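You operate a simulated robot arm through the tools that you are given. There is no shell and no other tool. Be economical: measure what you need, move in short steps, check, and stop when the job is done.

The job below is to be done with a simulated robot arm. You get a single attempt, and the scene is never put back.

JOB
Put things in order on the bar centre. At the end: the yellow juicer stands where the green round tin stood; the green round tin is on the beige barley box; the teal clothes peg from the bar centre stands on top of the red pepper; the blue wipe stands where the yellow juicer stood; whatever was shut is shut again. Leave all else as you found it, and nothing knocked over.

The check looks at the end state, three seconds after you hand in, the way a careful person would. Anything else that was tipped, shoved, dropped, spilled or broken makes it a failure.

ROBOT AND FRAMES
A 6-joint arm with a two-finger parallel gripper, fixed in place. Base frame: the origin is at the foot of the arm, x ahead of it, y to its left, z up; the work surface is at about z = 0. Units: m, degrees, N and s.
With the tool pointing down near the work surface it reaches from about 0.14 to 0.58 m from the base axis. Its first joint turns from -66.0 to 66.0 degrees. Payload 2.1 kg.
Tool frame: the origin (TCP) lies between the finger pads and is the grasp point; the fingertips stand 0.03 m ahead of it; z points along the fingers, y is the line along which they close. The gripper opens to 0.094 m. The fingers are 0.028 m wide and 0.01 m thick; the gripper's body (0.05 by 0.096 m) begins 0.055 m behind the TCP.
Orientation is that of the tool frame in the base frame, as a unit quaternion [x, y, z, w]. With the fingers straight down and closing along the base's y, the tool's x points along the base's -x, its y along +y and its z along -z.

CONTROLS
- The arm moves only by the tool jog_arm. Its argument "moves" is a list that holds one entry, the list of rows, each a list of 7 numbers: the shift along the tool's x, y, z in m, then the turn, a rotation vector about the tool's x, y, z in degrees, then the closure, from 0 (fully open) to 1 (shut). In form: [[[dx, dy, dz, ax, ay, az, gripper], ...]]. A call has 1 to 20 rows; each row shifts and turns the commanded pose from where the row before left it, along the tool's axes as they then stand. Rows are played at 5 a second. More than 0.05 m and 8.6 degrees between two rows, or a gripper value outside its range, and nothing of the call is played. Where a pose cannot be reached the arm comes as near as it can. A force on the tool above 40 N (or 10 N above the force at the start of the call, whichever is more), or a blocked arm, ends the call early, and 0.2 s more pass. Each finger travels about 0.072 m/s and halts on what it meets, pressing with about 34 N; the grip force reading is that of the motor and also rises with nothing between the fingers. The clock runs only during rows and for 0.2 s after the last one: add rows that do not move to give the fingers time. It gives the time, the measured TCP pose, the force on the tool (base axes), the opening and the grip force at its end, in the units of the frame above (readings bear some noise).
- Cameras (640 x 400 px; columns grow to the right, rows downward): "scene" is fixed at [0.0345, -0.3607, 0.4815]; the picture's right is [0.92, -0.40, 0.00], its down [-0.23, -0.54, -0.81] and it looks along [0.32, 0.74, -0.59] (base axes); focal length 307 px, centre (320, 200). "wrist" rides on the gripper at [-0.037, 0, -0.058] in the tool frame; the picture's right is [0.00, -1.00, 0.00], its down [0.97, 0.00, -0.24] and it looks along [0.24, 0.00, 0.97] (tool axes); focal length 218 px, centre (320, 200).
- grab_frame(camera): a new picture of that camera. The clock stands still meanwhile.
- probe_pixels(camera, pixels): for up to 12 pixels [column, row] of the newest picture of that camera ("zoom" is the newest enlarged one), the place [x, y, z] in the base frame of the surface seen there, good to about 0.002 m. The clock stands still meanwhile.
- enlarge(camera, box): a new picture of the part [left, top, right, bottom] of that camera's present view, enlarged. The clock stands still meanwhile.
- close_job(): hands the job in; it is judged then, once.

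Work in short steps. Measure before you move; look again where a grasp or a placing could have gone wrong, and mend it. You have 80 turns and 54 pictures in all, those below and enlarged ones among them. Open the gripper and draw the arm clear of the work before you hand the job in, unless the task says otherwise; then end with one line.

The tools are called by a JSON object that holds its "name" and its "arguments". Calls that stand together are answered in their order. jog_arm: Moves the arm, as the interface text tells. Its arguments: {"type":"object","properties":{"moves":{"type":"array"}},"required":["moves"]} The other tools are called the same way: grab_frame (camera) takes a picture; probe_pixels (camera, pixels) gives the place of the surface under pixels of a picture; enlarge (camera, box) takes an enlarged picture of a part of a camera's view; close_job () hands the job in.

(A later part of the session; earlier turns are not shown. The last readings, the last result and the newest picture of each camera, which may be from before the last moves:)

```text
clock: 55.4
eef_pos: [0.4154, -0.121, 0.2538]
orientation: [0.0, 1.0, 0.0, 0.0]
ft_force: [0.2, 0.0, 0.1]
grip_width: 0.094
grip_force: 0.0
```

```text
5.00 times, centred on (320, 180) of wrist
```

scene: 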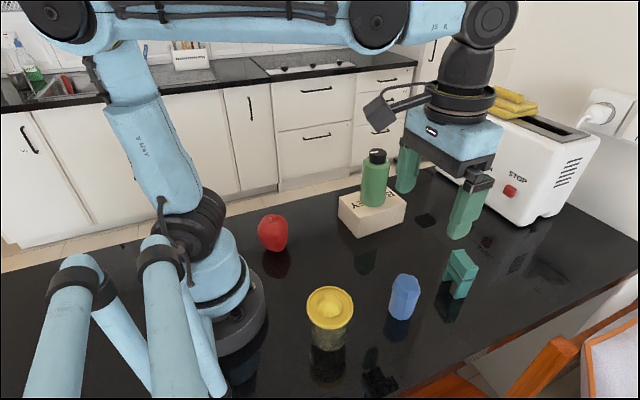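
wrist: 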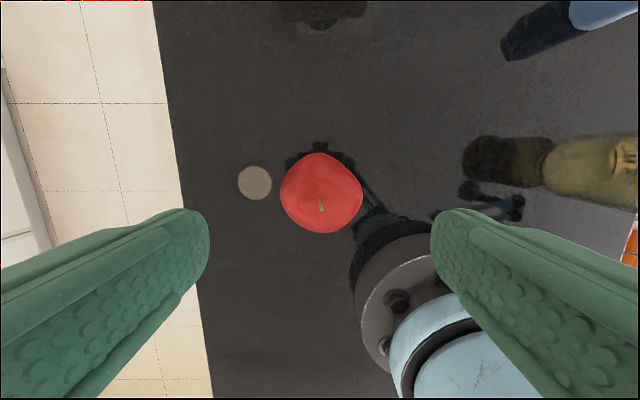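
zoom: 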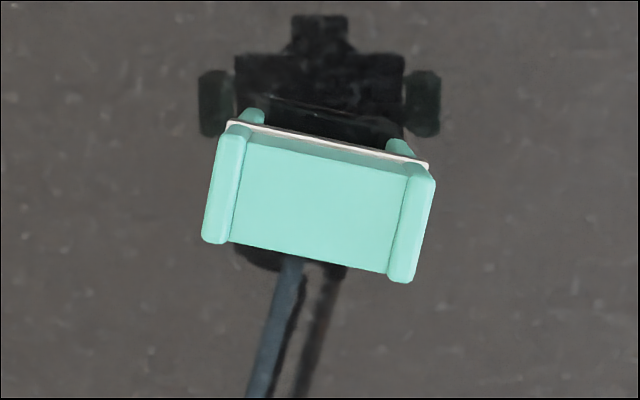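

I probe the peg's top corners to fix centre and yaw (edges slope about 12° in the picture).

{"name": "probe_pixels", "arguments": {"camera": "zoom", "pixels": [[234, 140], [208, 236], [405, 277], [430, 186], [318, 206], [255, 145], [235, 238], [385, 267], [402, 180], [220, 185], [420, 230], [395, 146]]}}

```text
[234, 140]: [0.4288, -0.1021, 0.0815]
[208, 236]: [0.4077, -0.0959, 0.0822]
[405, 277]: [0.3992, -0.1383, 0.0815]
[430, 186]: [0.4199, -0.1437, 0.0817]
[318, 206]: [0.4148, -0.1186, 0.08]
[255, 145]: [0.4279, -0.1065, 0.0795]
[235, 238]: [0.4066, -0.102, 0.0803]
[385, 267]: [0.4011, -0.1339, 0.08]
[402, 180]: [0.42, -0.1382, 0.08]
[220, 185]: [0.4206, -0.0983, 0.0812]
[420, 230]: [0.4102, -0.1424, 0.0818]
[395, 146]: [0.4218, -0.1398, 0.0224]
```

Peg centre (0.414, -0.120), yaw 12°, slab top z 0.080. I turn the tool 78° (about tool z, negative) so it closes across the slab's short side.

{"name": "jog_arm", "arguments": {"moves": [[[0.0015, 0.0008, 0, 0, 0, -7.8, 0], [0, 0, 0, 0, 0, -7.8, 0], [0, 0, 0, 0, 0, -7.8, 0], [0, 0, 0, 0, 0, -7.8, 0], [0, 0, 0, 0, 0, -7.8, 0], [0, 0, 0, 0, 0, -7.8, 0], [0, 0, 0, 0, 0, -7.8, 0], [0, 0, 0, 0, 0, -7.8, 0], [0, 0, 0, 0, 0, -7.8, 0], [0, 0, 0, 0, 0, -7.8, 0], [0, 0, 0, 0, 0, 0, 0], [0, 0, 0, 0, 0, 0, 0]]]}}

{"name": "grab_frame", "arguments": {"camera": "wrist"}}

```text
clock: 58.0
eef_pos: [0.4142, -0.1201, 0.2546]
orientation: [-0.63, 0.777, -0.001, 0.001]
ft_force: [-0.1, 0.5, -0.2]
grip_width: 0.094
grip_force: 0.0
```

```text
23 pictures are left
```

wrist: 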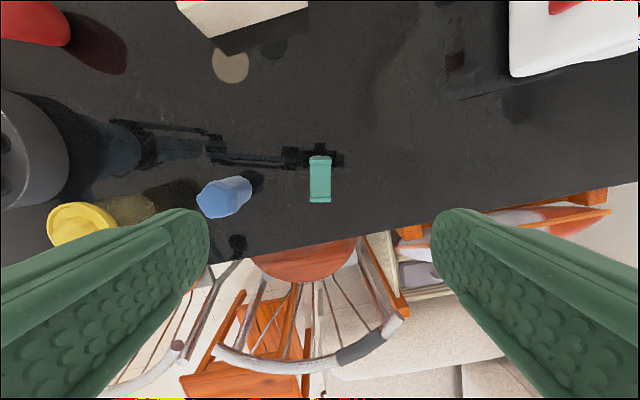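

The peg at (320,180) is aligned with the fingers. I descend to TCP z 0.058 and close.

{"name": "jog_arm", "arguments": {"moves": [[[0, 0, 0.035, 0, 0, 0, 0], [0, 0, 0.035, 0, 0, 0, 0], [0, 0, 0.035, 0, 0, 0, 0], [0, 0, 0.035, 0, 0, 0, 0], [0, 0, 0.03, 0, 0, 0, 0], [0, 0, 0.026, 0, 0, 0, 0], [0, 0, 0, 0, 0, 0, 0], [0, 0, 0, 0, 0, 0, 0]]]}}

{"name": "jog_arm", "arguments": {"moves": [[[0, 0, 0, 0, 0, 0, 0.2], [0, 0, 0, 0, 0, 0, 0.4], [0, 0, 0, 0, 0, 0, 0.6], [0, 0, 0, 0, 0, 0, 0.7], [0, 0, 0, 0, 0, 0, 0.8], [0, 0, 0, 0, 0, 0, 0.9], [0, 0, 0, 0, 0, 0, 0.9], [0, 0, 0, 0, 0, 0, 0.9]]]}}

{"name": "enlarge", "arguments": {"camera": "scene", "box": [390, 190, 530, 330]}}

```text
clock: 59.8
eef_pos: [0.4137, -0.1191, 0.0586]
orientation: [-0.629, 0.777, -0.001, 0.001]
ft_force: [0.0, 0.8, -0.6]
grip_width: 0.0939
grip_force: 0.0
```

```text
clock: 61.6
eef_pos: [0.413, -0.1191, 0.0581]
orientation: [-0.629, 0.777, -0.001, 0.001]
ft_force: [0.9, 0.0, 0.0]
grip_width: 0.0252
grip_force: 34.5
```

```text
2.86 times, centred on (460, 260) of scene
```

zoom: 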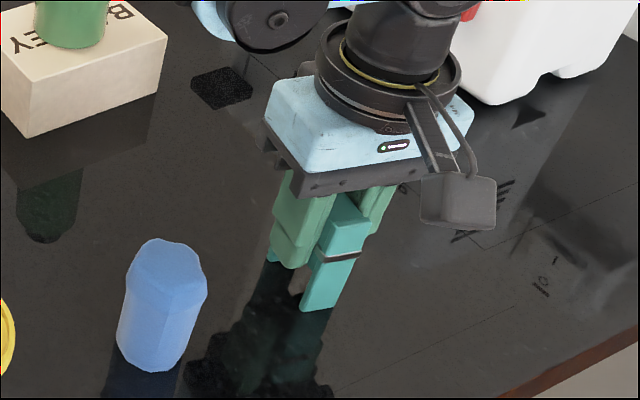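

The peg is gripped (0.025). I lift 0.19, turn back 78°, and check.

{"name": "jog_arm", "arguments": {"moves": [[[0, 0, -0.01, 0, 0, 0, 0.9], [0, 0, -0.03, 0, 0, 0, 0.9], [0, 0, -0.03, 0, 0, 0, 0.9], [0, 0, -0.03, 0, 0, 0, 0.9], [0, 0, -0.03, 0, 0, 0, 0.9], [0, 0, -0.03, 0, 0, 0, 0.9], [0, 0, -0.03, 0, 0, 0, 0.9], [0, 0, 0, 0, 0, 7.8, 0.9], [0, 0, 0, 0, 0, 7.8, 0.9], [0, 0, 0, 0, 0, 7.8, 0.9], [0, 0, 0, 0, 0, 7.8, 0.9], [0, 0, 0, 0, 0, 7.8, 0.9], [0, 0, 0, 0, 0, 7.8, 0.9], [0, 0, 0, 0, 0, 7.8, 0.9], [0, 0, 0, 0, 0, 7.8, 0.9], [0, 0, 0, 0, 0, 7.8, 0.9], [0, 0, 0, 0, 0, 7.8, 0.9], [0, 0, 0, 0, 0, 0, 0.9], [0, 0, 0, 0, 0, 0, 0.9]]]}}

{"name": "grab_frame", "arguments": {"camera": "scene"}}

```text
clock: 65.6
eef_pos: [0.4144, -0.1195, 0.2484]
orientation: [0.002, 1.0, 0.001, 0.001]
ft_force: [0.2, -0.1, -0.4]
grip_width: 0.025
grip_force: 33.5
```

```text
21 pictures are left
```

scene: 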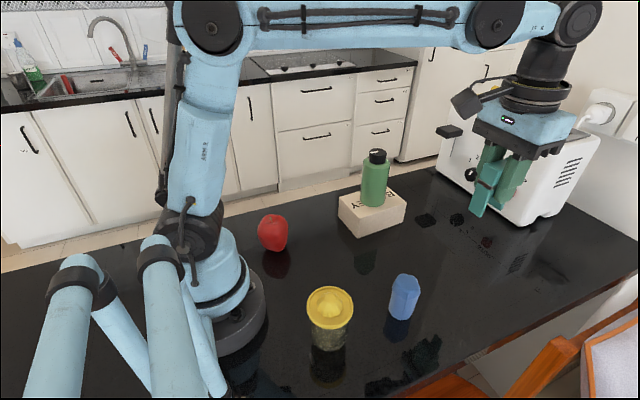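

Everything else is undisturbed. I carry the peg over the pepper (0.135, 0.121) and lower to TCP z 0.16 (feet at about 0.10, above the stem).

{"name": "jog_arm", "arguments": {"moves": [[[0.0233, 0.02, 0, 0, 0, 0, 0.9], [0.0233, 0.02, 0, 0, 0, 0, 0.9], [0.0233, 0.02, 0, 0, 0, 0, 0.9], [0.0233, 0.02, 0, 0, 0, 0, 0.9], [0.0233, 0.02, 0, 0, 0, 0, 0.9], [0.0233, 0.02, 0, 0, 0, 0, 0.9], [0.0233, 0.02, 0, 0, 0, 0, 0.9], [0.0233, 0.02, 0, 0, 0, 0, 0.9], [0.0233, 0.02, 0, 0, 0, 0, 0.9], [0.0233, 0.02, 0, 0, 0, 0, 0.9], [0.0233, 0.02, 0, 0, 0, 0, 0.9], [0.0231, 0.0205, 0, 0, 0, 0, 0.9], [0, 0, 0, 0, 0, 0, 0.9], [0, 0, 0.03, 0, 0, 0, 0.9], [0, 0, 0.03, 0, 0, 0, 0.9], [0, 0, 0.028, 0, 0, 0, 0.9], [0, 0, 0, 0, 0, 0, 0.9], [0, 0, 0, 0, 0, 0, 0.9]]]}}

{"name": "grab_frame", "arguments": {"camera": "wrist"}}

{"name": "enlarge", "arguments": {"camera": "scene", "box": [220, 150, 330, 270]}}

```text
clock: 69.4
eef_pos: [0.135, 0.1197, 0.1606]
orientation: [0.0, 1.0, 0.0, 0.001]
ft_force: [0.6, -0.4, 0.5]
grip_width: 0.0252
grip_force: 33.8
```

```text
20 pictures are left
```

wrist: 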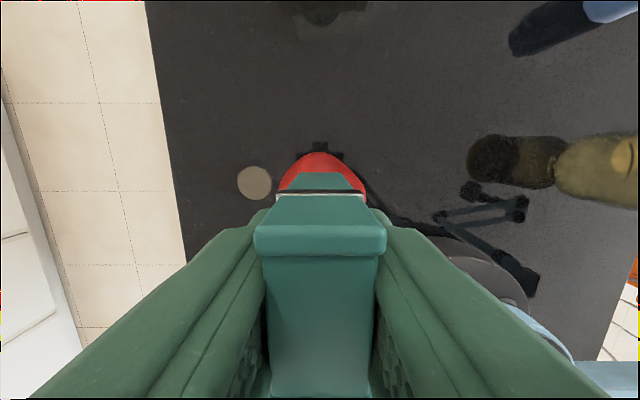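

```text
3.33 times, centred on (275, 210) of scene
```

zoom: 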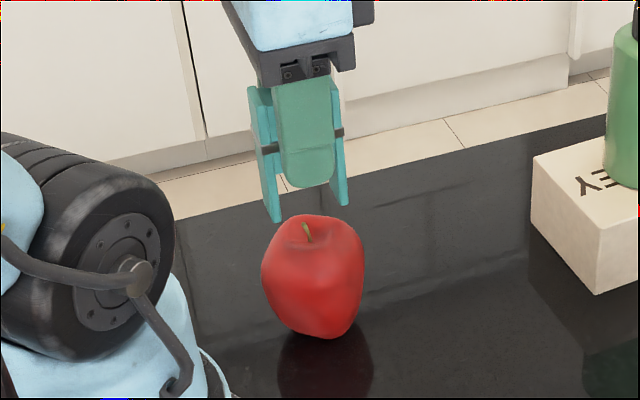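

The peg hangs square above the pepper. I probe the feet and top to check centring and the foot height.

{"name": "probe_pixels", "arguments": {"camera": "zoom", "pixels": [[275, 217], [270, 215], [343, 202], [338, 200], [345, 170], [264, 170], [281, 190], [260, 95]]}}

{"name": "probe_pixels", "arguments": {"camera": "wrist", "pixels": [[320, 177], [305, 178], [335, 178], [275, 228], [368, 228], [320, 228], [290, 245], [350, 245]]}}

```text
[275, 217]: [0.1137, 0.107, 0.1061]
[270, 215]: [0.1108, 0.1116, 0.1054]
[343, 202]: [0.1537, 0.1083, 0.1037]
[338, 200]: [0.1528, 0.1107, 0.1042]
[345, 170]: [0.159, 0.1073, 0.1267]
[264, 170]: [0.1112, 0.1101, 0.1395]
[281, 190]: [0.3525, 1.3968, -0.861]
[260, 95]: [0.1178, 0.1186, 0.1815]
```

```text
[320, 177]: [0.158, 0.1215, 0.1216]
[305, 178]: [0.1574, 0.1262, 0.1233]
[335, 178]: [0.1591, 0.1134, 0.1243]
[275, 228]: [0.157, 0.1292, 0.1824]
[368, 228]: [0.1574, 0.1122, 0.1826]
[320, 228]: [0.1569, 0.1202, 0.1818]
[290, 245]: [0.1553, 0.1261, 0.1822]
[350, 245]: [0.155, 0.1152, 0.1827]
```

The peg spans x 0.111–0.158, centred at 0.1347, y 0.1205. I shift +1 mm in x to equalise foot heights, then lower to about 4 mm above contact.

{"name": "jog_arm", "arguments": {"moves": [[[-0.001, 0.0003, 0.01, 0, 0, 0, 0.9], [0, 0, 0.008, 0, 0, 0, 0.9], [0, 0, 0.004, 0, 0, 0, 0.9], [0, 0, 0, 0, 0, 0, 0.9], [0, 0, 0, 0, 0, 0, 0.9]]]}}

{"name": "enlarge", "arguments": {"camera": "scene", "box": [235, 180, 310, 260]}}

```text
clock: 70.6
eef_pos: [0.1355, 0.1217, 0.1396]
orientation: [0.0, 1.0, 0.0, 0.001]
ft_force: [-0.1, -0.4, -0.8]
grip_width: 0.0251
grip_force: 34.0
```

```text
5.00 times, centred on (272, 220) of scene
```

zoom: 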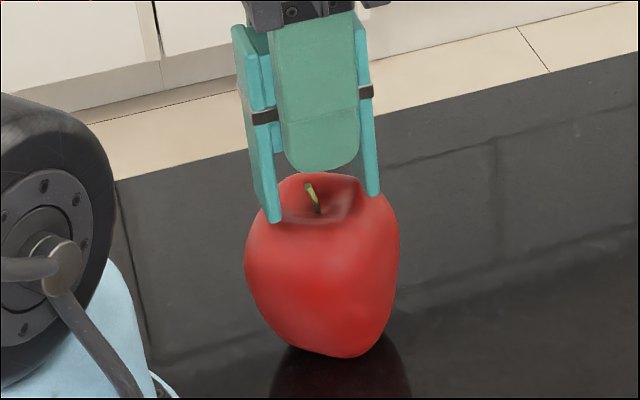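

The feet hover just above, straddling the stem. I creep down in half-millimetre steps.

{"name": "jog_arm", "arguments": {"moves": [[[0, 0, 0.001, 0, 0, 0, 0.9], [0, 0, 0.001, 0, 0, 0, 0.9], [0, 0, 0.0005, 0, 0, 0, 0.9], [0, 0, 0, 0, 0, 0, 0.9], [0, 0, 0, 0, 0, 0, 0.9]]]}}

```text
clock: 71.8
eef_pos: [0.1362, 0.1218, 0.1365]
orientation: [-0.001, 1.0, 0.0, 0.001]
ft_force: [1.5, -1.3, 26.5]
grip_width: 0.0252
grip_force: 34.5
```

Contact at +26 N. I back off 0.7 mm to leave the peg lightly seated and check.

{"name": "jog_arm", "arguments": {"moves": [[[0, 0, -0.0007, 0, 0, 0, 0.9], [0, 0, 0, 0, 0, 0, 0.9], [0, 0, 0, 0, 0, 0, 0.9]]]}}

{"name": "enlarge", "arguments": {"camera": "scene", "box": [235, 180, 310, 260]}}

```text
clock: 72.6
eef_pos: [0.1347, 0.1219, 0.1373]
orientation: [0.0, 1.0, -0.001, 0.001]
ft_force: [0.8, 0.0, 0.7]
grip_width: 0.0251
grip_force: 34.6
```

```text
5.00 times, centred on (272, 220) of scene
```

zoom: 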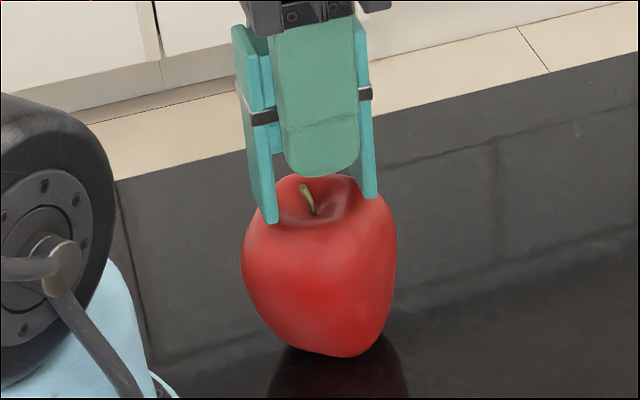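

The pepper appears to have leaned about 1.5° towards the base (stem tip moved from (308,186) to (303,187)). I lift 2 mm to see if it returns to its own rest.

{"name": "jog_arm", "arguments": {"moves": [[[0, 0, -0.001, 0, 0, 0, 0.9], [0, 0, -0.001, 0, 0, 0, 0.9], [0, 0, 0, 0, 0, 0, 0.9], [0, 0, 0, 0, 0, 0, 0.9]]]}}

{"name": "enlarge", "arguments": {"camera": "scene", "box": [235, 180, 310, 260]}}

```text
clock: 73.6
eef_pos: [0.1359, 0.1211, 0.1397]
orientation: [0.0, 1.0, 0.0, 0.001]
ft_force: [0.3, 0.1, -0.3]
grip_width: 0.0252
grip_force: 34.0
```

```text
5.00 times, centred on (272, 220) of scene
```

zoom: 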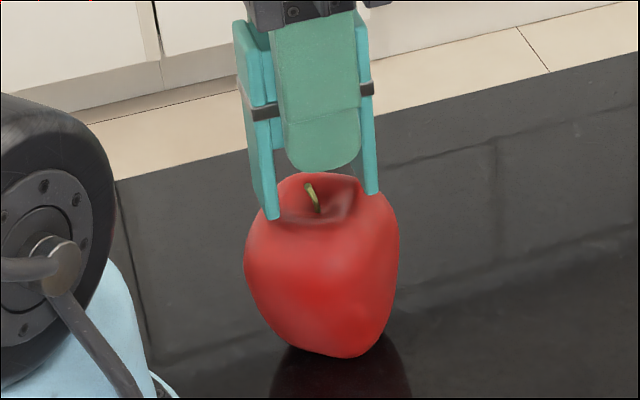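

It rights itself, so the rear foot touched first; the pepper's base seems offset to the right (zoom 290–385). I probe the base to see where the support is, and the feet again.

{"name": "probe_pixels", "arguments": {"camera": "zoom", "pixels": [[337, 352], [300, 340], [380, 335], [262, 300], [388, 300], [248, 250], [397, 240], [273, 216], [266, 212], [372, 192], [367, 190], [355, 185]]}}

```text
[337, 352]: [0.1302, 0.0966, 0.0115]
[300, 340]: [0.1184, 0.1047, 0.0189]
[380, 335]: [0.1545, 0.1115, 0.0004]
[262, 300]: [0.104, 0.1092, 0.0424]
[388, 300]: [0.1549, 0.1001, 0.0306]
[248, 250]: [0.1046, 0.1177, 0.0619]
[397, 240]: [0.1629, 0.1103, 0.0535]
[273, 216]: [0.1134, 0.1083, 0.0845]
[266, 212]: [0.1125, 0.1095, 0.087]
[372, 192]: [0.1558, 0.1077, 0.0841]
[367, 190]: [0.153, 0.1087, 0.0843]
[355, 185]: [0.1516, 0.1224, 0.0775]
```

The rear foot bears first, so I shift the peg 1.5 mm towards the base, where the rear rim is lower, then lower gently again.

{"name": "jog_arm", "arguments": {"moves": [[[0.0015, 0, 0, 0, 0, 0, 0.9], [0, 0, 0.001, 0, 0, 0, 0.9], [0, 0, 0.0005, 0, 0, 0, 0.9], [0, 0, 0.0003, 0, 0, 0, 0.9], [0, 0, 0, 0, 0, 0, 0.9], [0, 0, 0, 0, 0, 0, 0.9]]]}}

{"name": "enlarge", "arguments": {"camera": "scene", "box": [235, 180, 310, 260]}}

```text
clock: 75.0
eef_pos: [0.1346, 0.1215, 0.1358]
orientation: [0.0, 1.0, 0.0, 0.001]
ft_force: [0.9, 0.7, 9.4]
grip_width: 0.0251
grip_force: 34.1
```

```text
5.00 times, centred on (272, 220) of scene
```

zoom: 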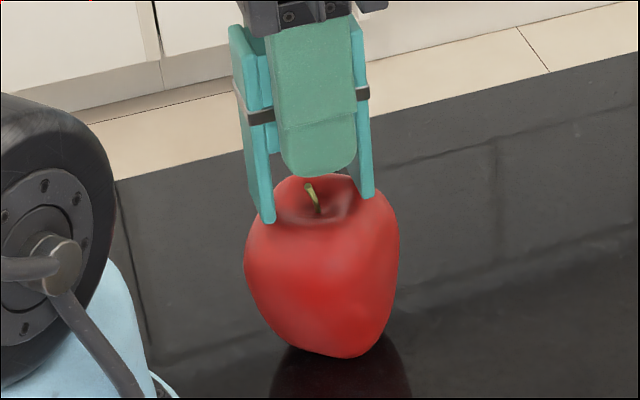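

Now 9 N of contact with the pepper still upright (stem at (307,186) as before). I ease off 0.2 mm and open very gradually, without moving.

{"name": "jog_arm", "arguments": {"moves": [[[0, 0, -0.0002, 0, 0, 0, 0.9], [0, 0, 0, 0, 0, 0, 0.74], [0, 0, 0, 0, 0, 0, 0.72], [0, 0, 0, 0, 0, 0, 0.7], [0, 0, 0, 0, 0, 0, 0.67], [0, 0, 0, 0, 0, 0, 0.64], [0, 0, 0, 0, 0, 0, 0.62], [0, 0, 0, 0, 0, 0, 0.62], [0, 0, 0, 0, 0, 0, 0.62]]]}}

{"name": "enlarge", "arguments": {"camera": "scene", "box": [235, 180, 310, 260]}}

{"name": "grab_frame", "arguments": {"camera": "wrist"}}

```text
clock: 77.0
eef_pos: [0.134, 0.1203, 0.1362]
orientation: [0.0, 1.0, 0.001, 0.001]
ft_force: [0.2, -1.0, -0.2]
grip_width: 0.0358
grip_force: 0.0
```

```text
5.00 times, centred on (272, 220) of scene
```

zoom: 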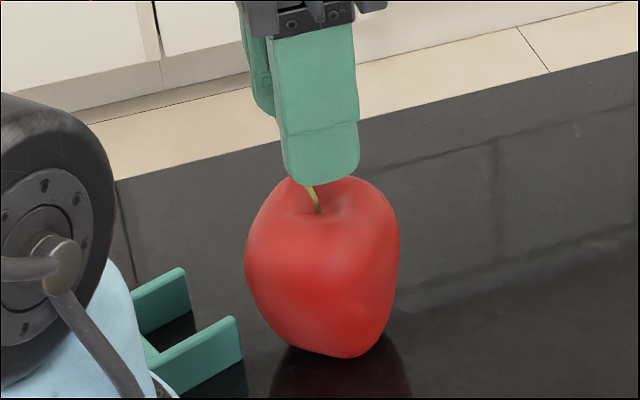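

```text
13 pictures are left
```

wrist: 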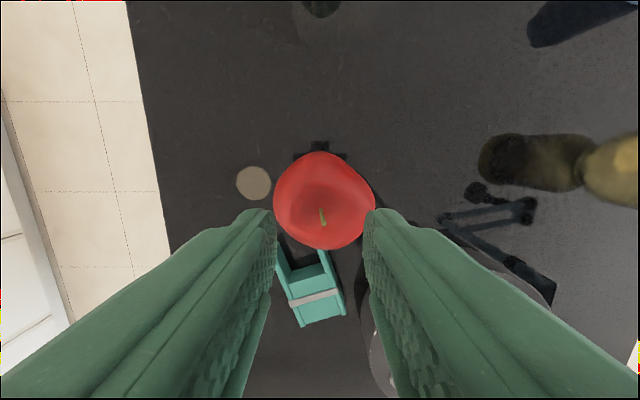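

The peg did not hold: its feet were right at the edge of the ring, and it slid off towards the base and now lies at zoom (190,330); the pepper is untouched. Before moving, I map the pepper's ring along a 30° diagonal in this wrist frame, where both foot zones may be wider and flatter.

{"name": "probe_pixels", "arguments": {"camera": "wrist", "pixels": [[322, 175], [313, 180], [305, 185], [296, 190], [287, 195], [301, 179], [355, 228], [346, 232], [337, 237], [328, 241], [320, 245], [341, 241]]}}

{"name": "probe_pixels", "arguments": {"camera": "wrist", "pixels": [[287, 188], [282, 200], [284, 210], [287, 220], [292, 230], [300, 238], [360, 215], [362, 205], [358, 195], [350, 187], [340, 178], [348, 235]]}}

{"name": "probe_pixels", "arguments": {"camera": "wrist", "pixels": [[310, 260], [340, 262], [300, 320], [343, 312], [290, 290], [335, 285], [320, 305], [315, 275], [283, 262], [325, 255], [298, 268], [322, 264]]}}

```text
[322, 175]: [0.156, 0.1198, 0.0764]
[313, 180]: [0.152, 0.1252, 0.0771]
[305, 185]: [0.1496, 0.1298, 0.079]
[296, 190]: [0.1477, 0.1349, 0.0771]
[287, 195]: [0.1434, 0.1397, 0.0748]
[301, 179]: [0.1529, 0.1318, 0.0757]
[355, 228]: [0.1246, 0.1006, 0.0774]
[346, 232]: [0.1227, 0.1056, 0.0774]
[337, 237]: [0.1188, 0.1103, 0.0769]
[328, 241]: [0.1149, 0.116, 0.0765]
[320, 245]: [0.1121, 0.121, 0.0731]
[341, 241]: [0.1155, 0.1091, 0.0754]
```

```text
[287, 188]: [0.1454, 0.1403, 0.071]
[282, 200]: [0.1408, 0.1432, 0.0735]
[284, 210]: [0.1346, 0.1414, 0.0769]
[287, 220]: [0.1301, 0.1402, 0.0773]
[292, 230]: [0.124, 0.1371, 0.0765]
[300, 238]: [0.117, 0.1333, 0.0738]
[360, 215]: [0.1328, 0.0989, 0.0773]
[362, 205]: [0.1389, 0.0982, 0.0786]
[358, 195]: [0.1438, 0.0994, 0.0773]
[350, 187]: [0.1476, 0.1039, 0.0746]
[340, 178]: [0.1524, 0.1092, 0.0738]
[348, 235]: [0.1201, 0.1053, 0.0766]
```

```text
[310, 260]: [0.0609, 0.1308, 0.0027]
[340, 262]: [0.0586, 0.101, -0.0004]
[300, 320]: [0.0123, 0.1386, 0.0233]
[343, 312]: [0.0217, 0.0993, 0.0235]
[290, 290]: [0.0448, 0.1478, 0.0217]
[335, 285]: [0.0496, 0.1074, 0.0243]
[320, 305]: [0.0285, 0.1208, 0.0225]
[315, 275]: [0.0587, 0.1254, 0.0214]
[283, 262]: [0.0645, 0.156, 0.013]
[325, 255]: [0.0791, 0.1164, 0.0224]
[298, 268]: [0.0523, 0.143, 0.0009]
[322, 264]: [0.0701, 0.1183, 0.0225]
```

Mapping says a 38° diagonal gives both feet good ground (z 0.076–0.079, wide crest). Now the fallen peg, lying roughly x 0.0–0.08, y 0.10–0.155, feet towards the pepper: I rise straight up, open, and look at it.

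{"name": "jog_arm", "arguments": {"moves": [[[0, 0, -0.02, 0, 0, 0, 0.62], [0, 0, -0.03, 0, 0, 0, 0.62], [0, 0, -0.03, 0, 0, 0, 0.5], [0, 0, -0.02, 0, 0, 0, 0.3], [0.015, 0.007, 0, 0, 0, 0, 0.1], [0.02, 0.008, 0, 0, 0, 0, 0], [0, 0, 0, 0, 0, 0, 0], [0, 0, 0, 0, 0, 0, 0]]]}}

{"name": "grab_frame", "arguments": {"camera": "wrist"}}

{"name": "grab_frame", "arguments": {"camera": "scene"}}

```text
clock: 78.8
eef_pos: [0.0999, 0.1348, 0.2377]
orientation: [0.0, 1.0, 0.0, 0.001]
ft_force: [-0.1, -0.9, 0.4]
grip_width: 0.0942
grip_force: 0.0
```

```text
12 pictures are left
```

wrist: 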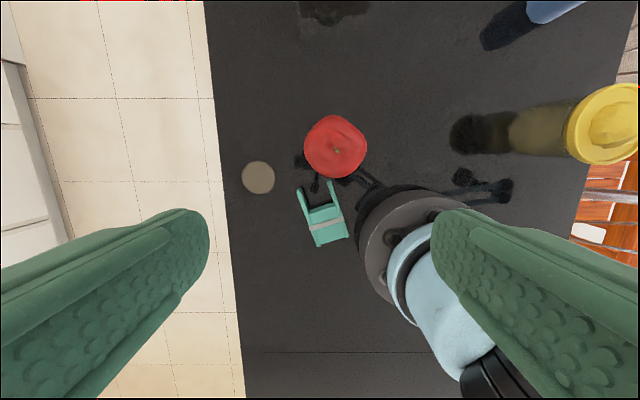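

```text
11 pictures are left
```

scene: 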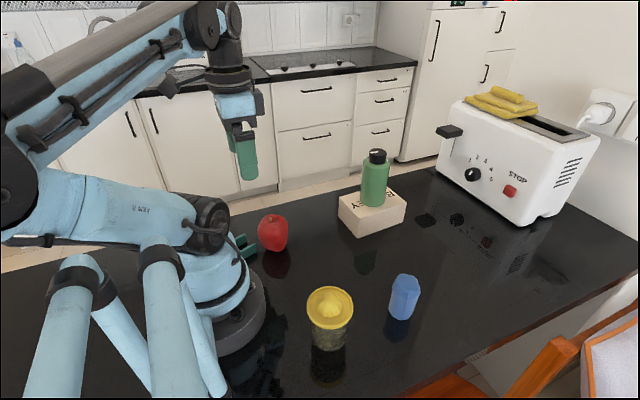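

The peg lies with feet at (300,186) and (331,182), head at (332,243). I probe its outline, and the base plate edge near (362,235).

{"name": "probe_pixels", "arguments": {"camera": "wrist", "pixels": [[300, 190], [331, 186], [306, 208], [337, 202], [318, 243], [346, 236], [332, 240], [322, 215], [304, 183], [362, 235], [357, 228], [325, 228]]}}

{"name": "probe_pixels", "arguments": {"camera": "wrist", "pixels": [[298, 186], [302, 200], [309, 222], [315, 244], [348, 238], [344, 222], [339, 206], [334, 190], [331, 181], [335, 145], [305, 145], [367, 145]]}}

```text
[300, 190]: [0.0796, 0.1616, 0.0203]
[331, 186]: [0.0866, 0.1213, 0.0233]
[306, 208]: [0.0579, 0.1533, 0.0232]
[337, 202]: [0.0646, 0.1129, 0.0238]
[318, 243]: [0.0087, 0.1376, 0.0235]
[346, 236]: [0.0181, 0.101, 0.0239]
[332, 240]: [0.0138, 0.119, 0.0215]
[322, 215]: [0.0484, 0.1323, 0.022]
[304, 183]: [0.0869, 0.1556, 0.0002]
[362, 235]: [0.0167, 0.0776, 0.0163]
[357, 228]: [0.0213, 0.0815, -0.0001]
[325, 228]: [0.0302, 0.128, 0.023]
```

```text
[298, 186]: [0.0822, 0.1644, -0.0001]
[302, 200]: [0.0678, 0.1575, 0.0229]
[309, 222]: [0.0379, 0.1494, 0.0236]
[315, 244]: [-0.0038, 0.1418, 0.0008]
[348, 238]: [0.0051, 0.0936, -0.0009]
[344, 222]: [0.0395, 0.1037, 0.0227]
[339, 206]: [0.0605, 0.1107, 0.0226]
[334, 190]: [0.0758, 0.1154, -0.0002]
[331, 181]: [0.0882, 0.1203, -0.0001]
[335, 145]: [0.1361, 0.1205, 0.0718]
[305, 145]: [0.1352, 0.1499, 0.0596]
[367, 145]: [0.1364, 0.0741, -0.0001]
```

The peg's axis points 17° from +x, with feet centre (0.084, 0.1415). I'll grip across both legs 11 mm from the feet, at (0.0745, 0.1386): align, turn 17°, and go part way down to check reach.

{"name": "jog_arm", "arguments": {"moves": [[[0.0127, 0.0019, 0, 0, 0, 0, 0.15], [0.0127, 0.0019, 0, 0, 0, 0, 0.25], [0, 0, 0.02, 0, 0, -8.5, 0.25], [0, 0, 0.03, 0, 0, -8.5, 0.25], [0, 0, 0.03, 0, 0, 0, 0.25], [0, 0, 0.03, 0, 0, 0, 0.25], [0, 0, 0.03, 0, 0, 0, 0.25], [0, 0, 0, 0, 0, 0, 0.25], [0, 0, 0, 0, 0, 0, 0.25]]]}}

{"name": "grab_frame", "arguments": {"camera": "wrist"}}

```text
clock: 80.8
eef_pos: [0.0722, 0.1393, 0.0967]
orientation: [-0.148, 0.989, 0.001, 0.0]
ft_force: [-0.6, 0.4, 0.7]
grip_width: 0.0704
grip_force: 0.1
```

```text
10 pictures are left
```

wrist: 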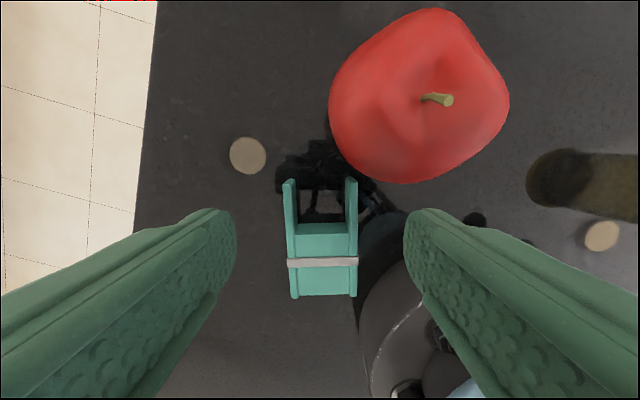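

Well aligned: the peg sits centred at column 321 between the fingers. I descend to TCP z 0.034 and close.

{"name": "jog_arm", "arguments": {"moves": [[[0, 0, 0.02, 0, 0, 0, 0.25], [0, 0, 0.02, 0, 0, 0, 0.25], [0, 0, 0.015, 0, 0, 0, 0.25], [0, 0, 0.0075, 0, 0, 0, 0.25], [0, 0, 0, 0, 0, 0, 0.25], [0, 0, 0, 0, 0, 0, 0.25]]]}}

{"name": "jog_arm", "arguments": {"moves": [[[0, 0, 0, 0, 0, 0, 0.35], [0, 0, 0, 0, 0, 0, 0.45], [0, 0, 0, 0, 0, 0, 0.55], [0, 0, 0, 0, 0, 0, 0.65], [0, 0, 0, 0, 0, 0, 0.7], [0, 0, 0, 0, 0, 0, 0.7]]]}}

```text
clock: 82.2
eef_pos: [0.0776, 0.1452, 0.0348]
orientation: [-0.148, 0.989, 0.0, 0.001]
ft_force: [0.3, 0.0, -0.7]
grip_width: 0.0705
grip_force: 0.0
```

```text
clock: 83.6
eef_pos: [0.0776, 0.1459, 0.0374]
orientation: [-0.148, 0.989, 0.001, 0.001]
ft_force: [0.0, -0.2, -0.6]
grip_width: 0.0455
grip_force: 33.3
```

Gripped at 0.0455 (the arm was at its inner reach limit but caught the legs). I lift 0.15 and look.

{"name": "jog_arm", "arguments": {"moves": [[[0, 0, -0.01, 0, 0, 0, 0.75], [0, 0, -0.02, 0, 0, 0, 0.75], [0, 0, -0.03, 0, 0, 0, 0.75], [0, 0, -0.03, 0, 0, 0, 0.75], [0, 0, -0.03, 0, 0, 0, 0.75], [0, 0, -0.03, 0, 0, 0, 0.75], [0, 0, -0.03, 0, 0, 0, 0.75], [0, 0, 0, 0, 0, 0, 0.75], [0, 0, 0, 0, 0, 0, 0.75]]]}}

{"name": "grab_frame", "arguments": {"camera": "scene"}}

```text
clock: 85.6
eef_pos: [0.0747, 0.1376, 0.214]
orientation: [-0.148, 0.989, -0.001, 0.001]
ft_force: [0.5, 0.2, 0.7]
grip_width: 0.0457
grip_force: 34.3
```

```text
9 pictures are left
```

scene: 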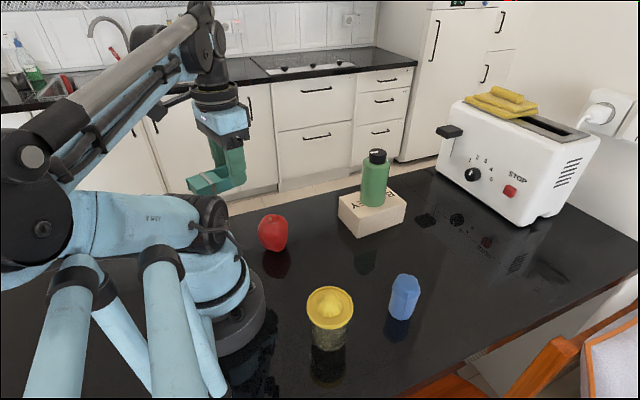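

The peg is held flat with its head pointing to the base. Plan: lay it down in the open at about (0.37, -0.02), head towards the base; regrasp with the tool leaning forward 45°, pitch 90° to stand it up; then regrasp vertically as before. I carry it there now.

{"name": "jog_arm", "arguments": {"moves": [[[0, 0, -0.01, 0, 0, 8.5, 0.75], [0, 0, 0, 0, 0, 8.5, 0.75], [-0.0295, -0.0158, 0, 0, 0, 0, 0.75], [-0.0295, -0.0158, 0, 0, 0, 0, 0.75], [-0.0295, -0.0158, 0, 0, 0, 0, 0.75], [-0.0295, -0.0158, 0, 0, 0, 0, 0.75], [-0.0295, -0.0158, 0, 0, 0, 0, 0.75], [-0.0295, -0.0158, 0, 0, 0, 0, 0.75], [-0.0295, -0.0158, 0, 0, 0, 0, 0.75], [-0.0295, -0.0158, 0, 0, 0, 0, 0.75], [-0.0295, -0.0158, 0, 0, 0, 0, 0.75], [-0.0295, -0.0158, 0, 0, 0, 0, 0.75], [0, 0, 0.04, 0, 0, 0, 0.75], [0, 0, 0.04, 0, 0, 0, 0.75], [0, 0, 0.04, 0, 0, 0, 0.75], [0, 0, 0.03, 0, 0, 0, 0.75], [0, 0, 0.02, 0, 0, 0, 0.75], [0, 0, 0, 0, 0, 0, 0.75], [0, 0, 0, 0, 0, 0, 0.75]]]}}

{"name": "enlarge", "arguments": {"camera": "scene", "box": [320, 160, 460, 300]}}

```text
clock: 89.6
eef_pos: [0.3691, -0.0202, 0.0564]
orientation: [0.001, 1.0, 0.0, 0.001]
ft_force: [-0.3, -0.3, 0.4]
grip_width: 0.0455
grip_force: 34.5
```

```text
2.86 times, centred on (390, 230) of scene
```

zoom: 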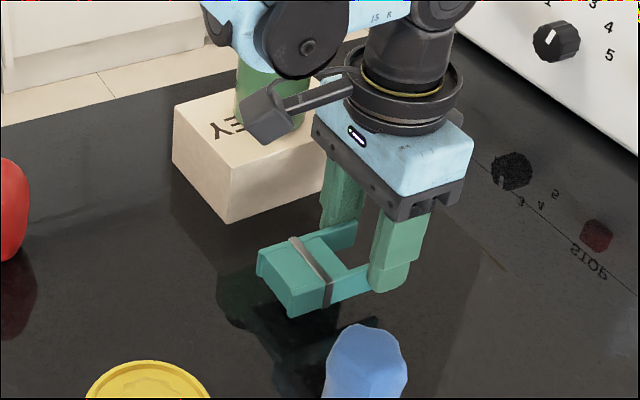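

The peg is level, about 2 cm up. I probe the block on the gripper (265,115) for its clearance, and the peg's head.

{"name": "probe_pixels", "arguments": {"camera": "zoom", "pixels": [[265, 115], [250, 100], [285, 130], [270, 143], [292, 312], [258, 255], [345, 225], [330, 290], [300, 245], [365, 290]]}}

{"name": "jog_arm", "arguments": {"moves": [[[0, 0, 0.01, 0, 0, 0, 0.75], [0, 0, 0.006, 0, 0, 0, 0.75], [0, 0, 0.002, 0, 0, 0, 0.75], [0, 0, 0.001, 0, 0, 0, 0.75], [0, 0, 0, 0, 0, 0, 0.75], [0, 0, 0, 0, 0, 0, 0.75]]]}}

```text
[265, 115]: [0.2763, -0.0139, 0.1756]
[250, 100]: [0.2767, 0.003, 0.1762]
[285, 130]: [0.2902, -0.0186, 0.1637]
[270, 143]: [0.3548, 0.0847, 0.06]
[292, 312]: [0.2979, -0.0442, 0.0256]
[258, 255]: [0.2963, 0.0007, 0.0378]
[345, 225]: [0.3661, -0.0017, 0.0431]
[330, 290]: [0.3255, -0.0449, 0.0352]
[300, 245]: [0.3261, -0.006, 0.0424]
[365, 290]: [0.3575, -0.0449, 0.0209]
```

```text
clock: 91.0
eef_pos: [0.3694, -0.0172, 0.0364]
orientation: [0.0, 1.0, 0.0, 0.001]
ft_force: [-0.8, 1.6, 9.2]
grip_width: 0.0452
grip_force: 33.9
```

It touches the bar (+9 N). I ease up, open, rise, and take a look from above.

{"name": "jog_arm", "arguments": {"moves": [[[0, 0, -0.0005, 0, 0, 0, 0.75], [0, 0, 0, 0, 0, 0, 0.5], [0, 0, 0, 0, 0, 0, 0.4], [0, 0, 0, 0, 0, 0, 0.25], [0, 0, 0, 0, 0, 0, 0.25], [0, 0, -0.03, 0, 0, 0, 0.25], [0, 0, -0.04, 0, 0, 0, 0.25], [0, 0, -0.04, 0, 0, 0, 0.25], [0, 0, 0, 0, 0, 0, 0.25], [0, 0, 0, 0, 0, 0, 0.25]]]}}

{"name": "grab_frame", "arguments": {"camera": "wrist"}}

```text
clock: 93.2
eef_pos: [0.3686, -0.0197, 0.1464]
orientation: [0.0, 1.0, -0.001, 0.001]
ft_force: [-0.9, 0.1, 0.6]
grip_width: 0.0706
grip_force: 0.0
```

```text
7 pictures are left
```

wrist: 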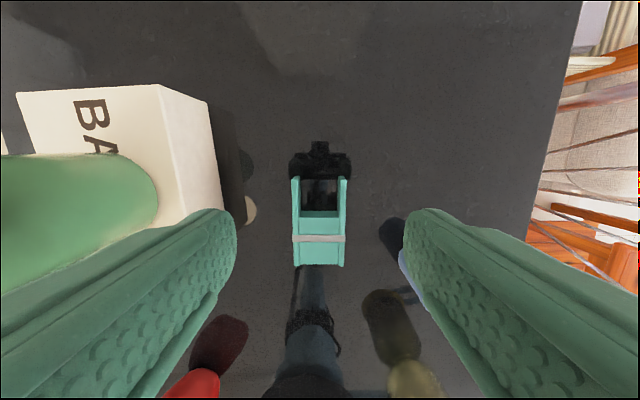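

The peg lies square, head towards the base. I probe its corners for the regrasp.

{"name": "probe_pixels", "arguments": {"camera": "wrist", "pixels": [[296, 181], [345, 181], [298, 262], [342, 263], [320, 225], [320, 238], [320, 262], [320, 214], [296, 225], [344, 225]]}}

```text
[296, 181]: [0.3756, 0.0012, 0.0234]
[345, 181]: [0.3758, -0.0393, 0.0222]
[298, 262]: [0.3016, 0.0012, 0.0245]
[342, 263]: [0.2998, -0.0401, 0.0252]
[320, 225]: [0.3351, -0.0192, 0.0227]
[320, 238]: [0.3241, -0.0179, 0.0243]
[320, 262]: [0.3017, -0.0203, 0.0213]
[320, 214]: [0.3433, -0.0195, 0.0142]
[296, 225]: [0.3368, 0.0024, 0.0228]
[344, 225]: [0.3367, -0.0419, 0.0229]
```

Peg spans x 0.298–0.378, y centre -0.0196. I move back over x 0.317 and pitch the tool forward 45°, still high up.

{"name": "jog_arm", "arguments": {"moves": [[[0.026, 0, 0, 0, 0, 0, 0.25], [0.0256, 0, 0, 0, 0, 0, 0.25], [0, 0, 0, 0, -7.5, 0, 0.25], [0, 0, 0, 0, -7.5, 0, 0.25], [0, 0, 0, 0, -7.5, 0, 0.25], [0, 0, 0, 0, -7.5, 0, 0.25], [0, 0, 0, 0, -7.5, 0, 0.25], [0, 0, 0, 0, -7.5, 0, 0.25], [0, 0, 0, 0, 0, 0, 0.25], [0, 0, 0, 0, 0, 0, 0.25]]]}}

```text
clock: 95.4
eef_pos: [0.3182, -0.0186, 0.1454]
orientation: [0.0, 0.923, -0.001, 0.384]
ft_force: [-1.1, -0.2, -1.0]
grip_width: 0.0705
grip_force: 0.0
```

The 45° forward pitch is reached. I lower straight down 0.11 (equal tool x and z) to z 0.035 and close.

{"name": "jog_arm", "arguments": {"moves": [[[0.02, 0, 0.02, 0, 0, 0, 0.25], [0.02, 0, 0.02, 0, 0, 0, 0.25], [0.02, 0, 0.02, 0, 0, 0, 0.25], [0.012, 0, 0.012, 0, 0, 0, 0.25], [0.0055, 0, 0.0055, 0, 0, 0, 0.25], [0, 0, 0, 0, 0, 0, 0.25], [0, 0, 0, 0, 0, 0, 0.25]]]}}

{"name": "enlarge", "arguments": {"camera": "scene", "box": [300, 160, 440, 300]}}

```text
clock: 97.0
eef_pos: [0.319, -0.0195, 0.0763]
orientation: [0.001, 0.924, -0.001, 0.383]
ft_force: [0.0, 0.3, 0.5]
grip_width: 0.0705
grip_force: 0.2
out of reach, approached as far as the arm can: row 3, 4, 5
```

```text
2.86 times, centred on (370, 230) of scene
```

zoom: 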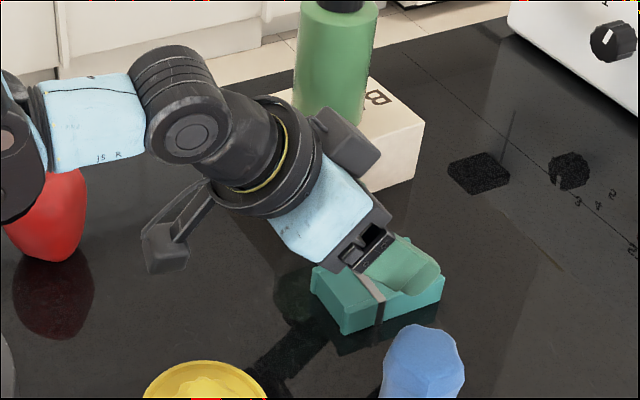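

The arm cannot go that low while leaning at this radius (halted at z 0.076, nothing touched). The peg must lie farther out, so I rise and un-pitch, then will carry it about 0.12 m outwards.

{"name": "jog_arm", "arguments": {"moves": [[[-0.02, 0, -0.02, 0, 0, 0, 0.25], [-0.02, 0, -0.02, 0, 0, 0, 0.25], [-0.02, 0, -0.02, 0, 0, 0, 0.25], [-0.0175, 0, -0.0175, 0, 0, 0, 0.25], [0, 0, 0, 0, 7.5, 0, 0.25], [0, 0, 0, 0, 7.5, 0, 0.25], [0, 0, 0, 0, 7.5, 0, 0.25], [0, 0, 0, 0, 7.5, 0, 0.25], [0, 0, 0, 0, 7.5, 0, 0.25], [0, 0, 0, 0, 7.5, 0, 0.25], [0, 0, 0, 0, 0, 0, 0.25], [0, 0, 0, 0, 0, 0, 0.25]]]}}

```text
clock: 99.6
eef_pos: [0.3197, -0.0186, 0.1853]
orientation: [0.001, 1.0, 0.0, 0.0]
ft_force: [0.0, 0.1, -0.6]
grip_width: 0.0702
grip_force: 0.0
```

The pose is vertical again at z 0.185. I go down over the peg's middle (x 0.333) and grip it.

{"name": "jog_arm", "arguments": {"moves": [[[-0.014, -0.0005, 0.03, 0, 0, 0, 0.25], [0, 0, 0.035, 0, 0, 0, 0.25], [0, 0, 0.035, 0, 0, 0, 0.25], [0, 0, 0.03, 0, 0, 0, 0.25], [0, 0, 0.0195, 0, 0, 0, 0.25], [0, 0, 0, 0, 0, 0, 0.25], [0, 0, 0, 0, 0, 0, 0.4], [0, 0, 0, 0, 0, 0, 0.5], [0, 0, 0, 0, 0, 0, 0.6], [0, 0, 0, 0, 0, 0, 0.75], [0, 0, 0, 0, 0, 0, 0.75], [0, 0, 0, 0, 0, 0, 0.75]]]}}

```text
clock: 102.2
eef_pos: [0.3334, -0.0194, 0.0379]
orientation: [0.0, 1.0, 0.0, 0.0]
ft_force: [0.1, -0.2, 0.3]
grip_width: 0.0455
grip_force: 34.1
```

Held (0.0455). I lift 25 mm, carry 0.14 m outwards along x, and lower it back to the bar.

{"name": "jog_arm", "arguments": {"moves": [[[0, 0, -0.01, 0, 0, 0, 0.75], [0, 0, -0.015, 0, 0, 0, 0.75], [-0.028, 0, 0, 0, 0, 0, 0.75], [-0.028, 0, 0, 0, 0, 0, 0.75], [-0.028, 0, 0, 0, 0, 0, 0.75], [-0.028, 0, 0, 0, 0, 0, 0.75], [-0.028, 0, 0, 0, 0, 0, 0.75], [0, 0, 0, 0, 0, 0, 0.75], [0, 0, 0.015, 0, 0, 0, 0.75], [0, 0, 0.007, 0, 0, 0, 0.75], [0, 0, 0.002, 0, 0, 0, 0.75], [0, 0, 0.001, 0, 0, 0, 0.75], [0, 0, 0, 0, 0, 0, 0.75], [0, 0, 0, 0, 0, 0, 0.75]]]}}

```text
clock: 105.2
eef_pos: [0.4739, -0.0199, 0.0395]
orientation: [0.0, 1.0, 0.0, 0.001]
ft_force: [0.6, -1.5, 5.8]
grip_width: 0.0453
grip_force: 34.1
```

It touches the bar. I release, rise, shift back to x 0.457, pitch forward 45° and begin to descend.

{"name": "jog_arm", "arguments": {"moves": [[[0, 0, -0.0005, 0, 0, 0, 0.5], [0, 0, 0, 0, 0, 0, 0.4], [0, 0, 0, 0, 0, 0, 0.25], [0, 0, 0, 0, 0, 0, 0.25], [0, 0, -0.03, 0, 0, 0, 0.25], [0, 0, -0.04, 0, 0, 0, 0.25], [0, 0, -0.037, 0, 0, 0, 0.25], [0.017, 0, 0, 0, -7.5, 0, 0.25], [0, 0, 0, 0, -7.5, 0, 0.25], [0, 0, 0, 0, -7.5, 0, 0.25], [0, 0, 0, 0, -7.5, 0, 0.25], [0, 0, 0, 0, -7.5, 0, 0.25], [0, 0, 0, 0, -7.5, 0, 0.25], [0.02, 0, 0.02, 0, 0, 0, 0.25], [0.02, 0, 0.02, 0, 0, 0, 0.25], [0.015, 0, 0.015, 0, 0, 0, 0.25], [0, 0, 0, 0, 0, 0, 0.25], [0, 0, 0, 0, 0, 0, 0.25]]]}}

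{"name": "grab_frame", "arguments": {"camera": "scene"}}

```text
clock: 109.0
eef_pos: [0.4562, -0.0188, 0.0666]
orientation: [0.0, 0.923, 0.0, 0.384]
ft_force: [0.0, 0.0, -0.2]
grip_width: 0.0704
grip_force: 0.2
```

```text
5 pictures are left
```

scene: 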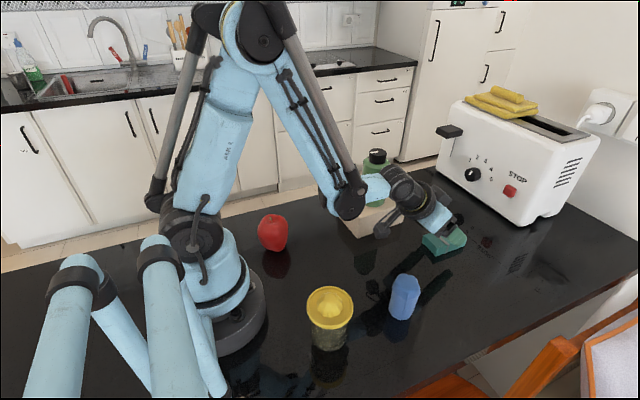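

Reachable here, nothing touched. I descend the last 0.031 m to z 0.0355 and close on the peg.

{"name": "jog_arm", "arguments": {"moves": [[[0.012, 0, 0.012, 0, 0, 0, 0.25], [0.0095, 0, 0.0095, 0, 0, 0, 0.25], [0, 0, 0, 0, 0, 0, 0.25], [0, 0, 0, 0, 0, 0, 0.25], [0, 0, 0, 0, 0, 0, 0.4], [0, 0, 0, 0, 0, 0, 0.5], [0, 0, 0, 0, 0, 0, 0.6], [0, 0, 0, 0, 0, 0, 0.75], [0, 0, 0, 0, 0, 0, 0.75], [0, 0, 0, 0, 0, 0, 0.75]]]}}

```text
clock: 111.2
eef_pos: [0.4575, -0.0187, 0.0368]
orientation: [-0.001, 0.924, 0.001, 0.383]
ft_force: [0.6, 0.3, 0.6]
grip_width: 0.0455
grip_force: 34.2
```

Gripped at 0.0455. I lift 0.12, bring it back 0.10 towards the base, and pitch the tool back 90° so the peg comes upright.

{"name": "jog_arm", "arguments": {"moves": [[[-0.0212, 0, -0.0212, 0, 0, 0, 0.8], [-0.0212, 0, -0.0212, 0, 0, 0, 0.8], [-0.0212, 0, -0.0212, 0, 0, 0, 0.8], [-0.0212, 0, -0.0212, 0, 0, 0, 0.8], [0.0236, 0, -0.0236, 0, 0, 0, 0.8], [0.0236, 0, -0.0236, 0, 0, 0, 0.8], [0.0236, 0, -0.0236, 0, 0, 0, 0.8], [0, 0, 0, 0, 7.5, 0, 0.8], [0, 0, 0, 0, 7.5, 0, 0.8], [0, 0, 0, 0, 7.5, 0, 0.8], [0, 0, 0, 0, 7.5, 0, 0.8], [0, 0, 0, 0, 7.5, 0, 0.8], [0, 0, 0, 0, 7.5, 0, 0.8], [0, 0, 0, 0, 7.5, 0, 0.8], [0, 0, 0, 0, 7.5, 0, 0.8], [0, 0, 0, 0, 7.5, 0, 0.8], [0, 0, 0, 0, 7.5, 0, 0.8], [0, 0, 0, 0, 7.5, 0, 0.8], [0, 0, 0, 0, 7.5, 0, 0.8], [0, 0, 0, 0, 0, 0, 0.8]]]}}

```text
clock: 115.4
eef_pos: [0.3558, -0.0188, 0.1564]
orientation: [0.0, 0.976, -0.001, -0.218]
ft_force: [0.3, -0.4, 0.9]
grip_width: 0.0453
grip_force: 34.0
out of reach, approached as far as the arm can: row 17, 18, 19
```

The wrist limit stopped the pitch at 25° back-lean (peg 20° short of upright). Lower and nearer the forearm is steeper, so I move 0.08 inwards and 0.065 down, then pitch the remaining 20°.

{"name": "jog_arm", "arguments": {"moves": [[[0.015, 0, 0.0309, 0, 0, 0, 0.8], [0.015, 0, 0.0309, 0, 0, 0, 0.8], [0.015, 0, 0.0309, 0, 0, 0, 0.8], [0, 0, 0, 0, 0, 0, 0.8], [0, 0, 0, 0, 5, 0, 0.8], [0, 0, 0, 0, 5, 0, 0.8], [0, 0, 0, 0, 5, 0, 0.8], [0, 0, 0, 0, 4.6, 0, 0.8], [0, 0, 0, 0, 0, 0, 0.8], [0, 0, 0, 0, 0, 0, 0.8]]]}}

```text
clock: 117.6
eef_pos: [0.2768, -0.0204, 0.0905]
orientation: [0.0, 0.976, -0.001, -0.218]
ft_force: [-0.9, -0.3, 0.5]
grip_width: 0.0453
grip_force: 33.8
out of reach, approached as far as the arm can: row 5, 6, 7, 8
```

The back-lean limit is again exactly 25°, so it belongs to the wrist in that direction. A sideways lean may go further: I rise 0.06 and turn 90° about the vertical, keeping the lean.

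{"name": "jog_arm", "arguments": {"moves": [[[0.0127, 0, -0.0272, 0, 0, 0, 0.8], [0.0127, 0, -0.0272, 0, 0, 0, 0.8], [0, 0, 0, 3.17, 0, -6.8, 0.8], [0, 0, 0, 3.17, 0, -6.8, 0.8], [0, 0, 0, 3.17, 0, -6.8, 0.8], [0, 0, 0, 3.17, 0, -6.8, 0.8], [0, 0, 0, 3.17, 0, -6.8, 0.8], [0, 0, 0, 3.17, 0, -6.8, 0.8], [0, 0, 0, 3.17, 0, -6.8, 0.8], [0, 0, 0, 3.17, 0, -6.8, 0.8], [0, 0, 0, 3.17, 0, -6.8, 0.8], [0, 0, 0, 3.17, 0, -6.8, 0.8], [0, 0, 0, 3.17, 0, -6.8, 0.8], [0, 0, 0, 3.17, 0, -6.8, 0.8], [0, 0, 0, 0, 0, 0, 0.8], [0, 0, 0, 0, 0, 0, 0.8]]]}}

```text
clock: 121.0
eef_pos: [0.2767, -0.0187, 0.152]
orientation: [0.691, -0.689, 0.153, 0.154]
ft_force: [1.6, -0.1, -0.6]
grip_width: 0.0455
grip_force: 34.2
```

Reached. Now I pitch the remaining 19.8° about the tool's y.

{"name": "jog_arm", "arguments": {"moves": [[[0, 0, 0, 0, 5, 0, 0.8], [0, 0, 0, 0, 5, 0, 0.8], [0, 0, 0, 0, 5, 0, 0.8], [0, 0, 0, 0, 4.8, 0, 0.8], [0, 0, 0, 0, 0, 0, 0.8], [0, 0, 0, 0, 0, 0, 0.8]]]}}

{"name": "enlarge", "arguments": {"camera": "scene", "box": [260, 120, 460, 300]}}

```text
clock: 122.4
eef_pos: [0.2755, -0.0194, 0.152]
orientation: [0.654, -0.653, 0.269, 0.271]
ft_force: [0.1, 0.0, 0.6]
grip_width: 0.0455
grip_force: 34.0
```

```text
2.22 times, centred on (360, 210) of scene
```

zoom: 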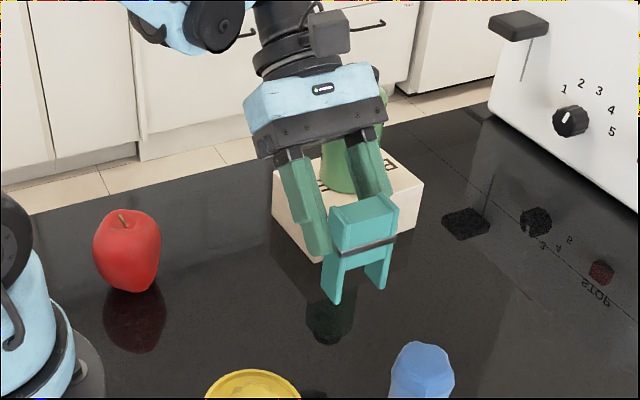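

The peg is upright in the grip with the tool leaning sideways 45°. I probe its feet and top to learn height and tilt.

{"name": "probe_pixels", "arguments": {"camera": "zoom", "pixels": [[335, 301], [381, 286], [333, 230], [394, 230], [336, 285], [382, 270], [334, 212], [396, 200], [345, 198], [340, 225]]}}

{"name": "jog_arm", "arguments": {"moves": [[[-0.0141, 0.0075, -0.0141, 0, 0, 0, 0.8], [-0.0142, 0.0075, -0.0142, 0, 0, 0, 0.8], [-0.0141, 0, 0.0141, 0, 0, 0, 0.8], [-0.0141, 0, 0.0141, 0, 0, 0, 0.8], [-0.0141, 0, 0.0141, 0, 0, 0, 0.8], [-0.0106, 0, 0.0106, 0, 0, 0, 0.8], [0, 0, 0, 0, 0, 0, 0.8], [0, 0, 0, 0, 0, 0, 0.8]]]}}

```text
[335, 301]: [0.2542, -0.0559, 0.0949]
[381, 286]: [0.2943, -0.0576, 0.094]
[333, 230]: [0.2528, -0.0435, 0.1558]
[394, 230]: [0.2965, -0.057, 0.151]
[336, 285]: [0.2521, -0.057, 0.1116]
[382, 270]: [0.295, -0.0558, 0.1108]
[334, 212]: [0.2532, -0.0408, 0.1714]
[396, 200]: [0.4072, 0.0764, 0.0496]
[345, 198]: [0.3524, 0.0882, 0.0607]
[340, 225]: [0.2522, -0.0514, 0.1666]
```

```text
clock: 124.2
eef_pos: [0.2614, 0.0214, 0.0771]
orientation: [0.655, -0.653, 0.268, 0.271]
ft_force: [0.7, -0.2, -0.7]
grip_width: 0.0455
grip_force: 34.1
```

The front face is vertical and feet are about 0.060 below the TCP. I lower 13 mm, then creep.

{"name": "jog_arm", "arguments": {"moves": [[[-0.0057, 0, 0.0057, 0, 0, 0, 0.8], [-0.0028, 0, 0.0028, 0, 0, 0, 0.8], [-0.0011, 0, 0.0011, 0, 0, 0, 0.8], [-0.0007, 0, 0.0007, 0, 0, 0, 0.8], [0, 0, 0, 0, 0, 0, 0.8], [0, 0, 0, 0, 0, 0, 0.8]]]}}

```text
clock: 125.6
eef_pos: [0.2601, 0.0215, 0.0622]
orientation: [0.655, -0.653, 0.269, 0.271]
ft_force: [-0.5, 0.0, 0.3]
grip_width: 0.0453
grip_force: 34.0
```

{"name": "jog_arm", "arguments": {"moves": [[[-0.0005, 0, 0.0005, 0, 0, 0, 0.8], [-0.0004, 0, 0.0004, 0, 0, 0, 0.8], [-0.0003, 0, 0.0003, 0, 0, 0, 0.8], [0, 0, 0, 0, 0, 0, 0.8], [0, 0, 0, 0, 0, 0, 0.8]]]}}

```text
clock: 126.8
eef_pos: [0.2605, 0.0206, 0.0609]
orientation: [0.654, -0.653, 0.27, 0.271]
ft_force: [-1.3, 2.1, 27.5]
grip_width: 0.0453
grip_force: 33.9
```

Contact (+27 N). I ease off, open, and draw back along the tool axis.

{"name": "jog_arm", "arguments": {"moves": [[[0.0004, 0, -0.0004, 0, 0, 0, 0.8], [0, 0, 0, 0, 0, 0, 0.5], [0, 0, 0, 0, 0, 0, 0.45], [0, 0, 0, 0, 0, 0, 0.35], [0, 0, 0, 0, 0, 0, 0.25], [0, 0, 0, 0, 0, 0, 0.25], [0, 0, -0.02, 0, 0, 0, 0.25], [0, 0, -0.03, 0, 0, 0, 0.25], [0, 0, -0.03, 0, 0, 0, 0.25], [0, 0, -0.03, 0, 0, 0, 0.25], [0, 0, 0, 0, 0, 0, 0.25]]]}}

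{"name": "grab_frame", "arguments": {"camera": "wrist"}}

```text
clock: 129.2
eef_pos: [0.2777, 0.0778, 0.1392]
orientation: [0.656, -0.653, 0.268, 0.266]
ft_force: [-0.6, 0.0, 0.7]
grip_width: 0.0706
grip_force: 0.0
out of reach, approached as far as the arm can: row 9, 10
```

```text
3 pictures are left
```

wrist: 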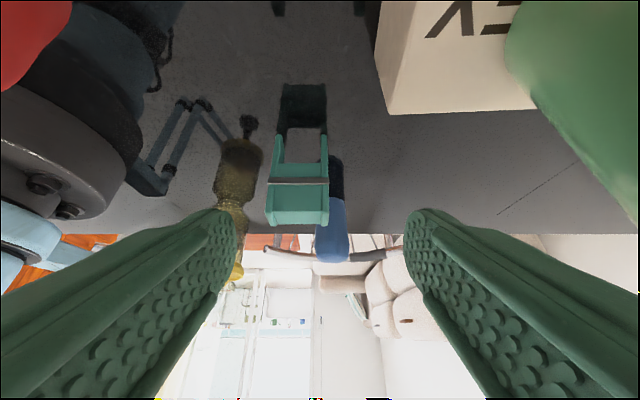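

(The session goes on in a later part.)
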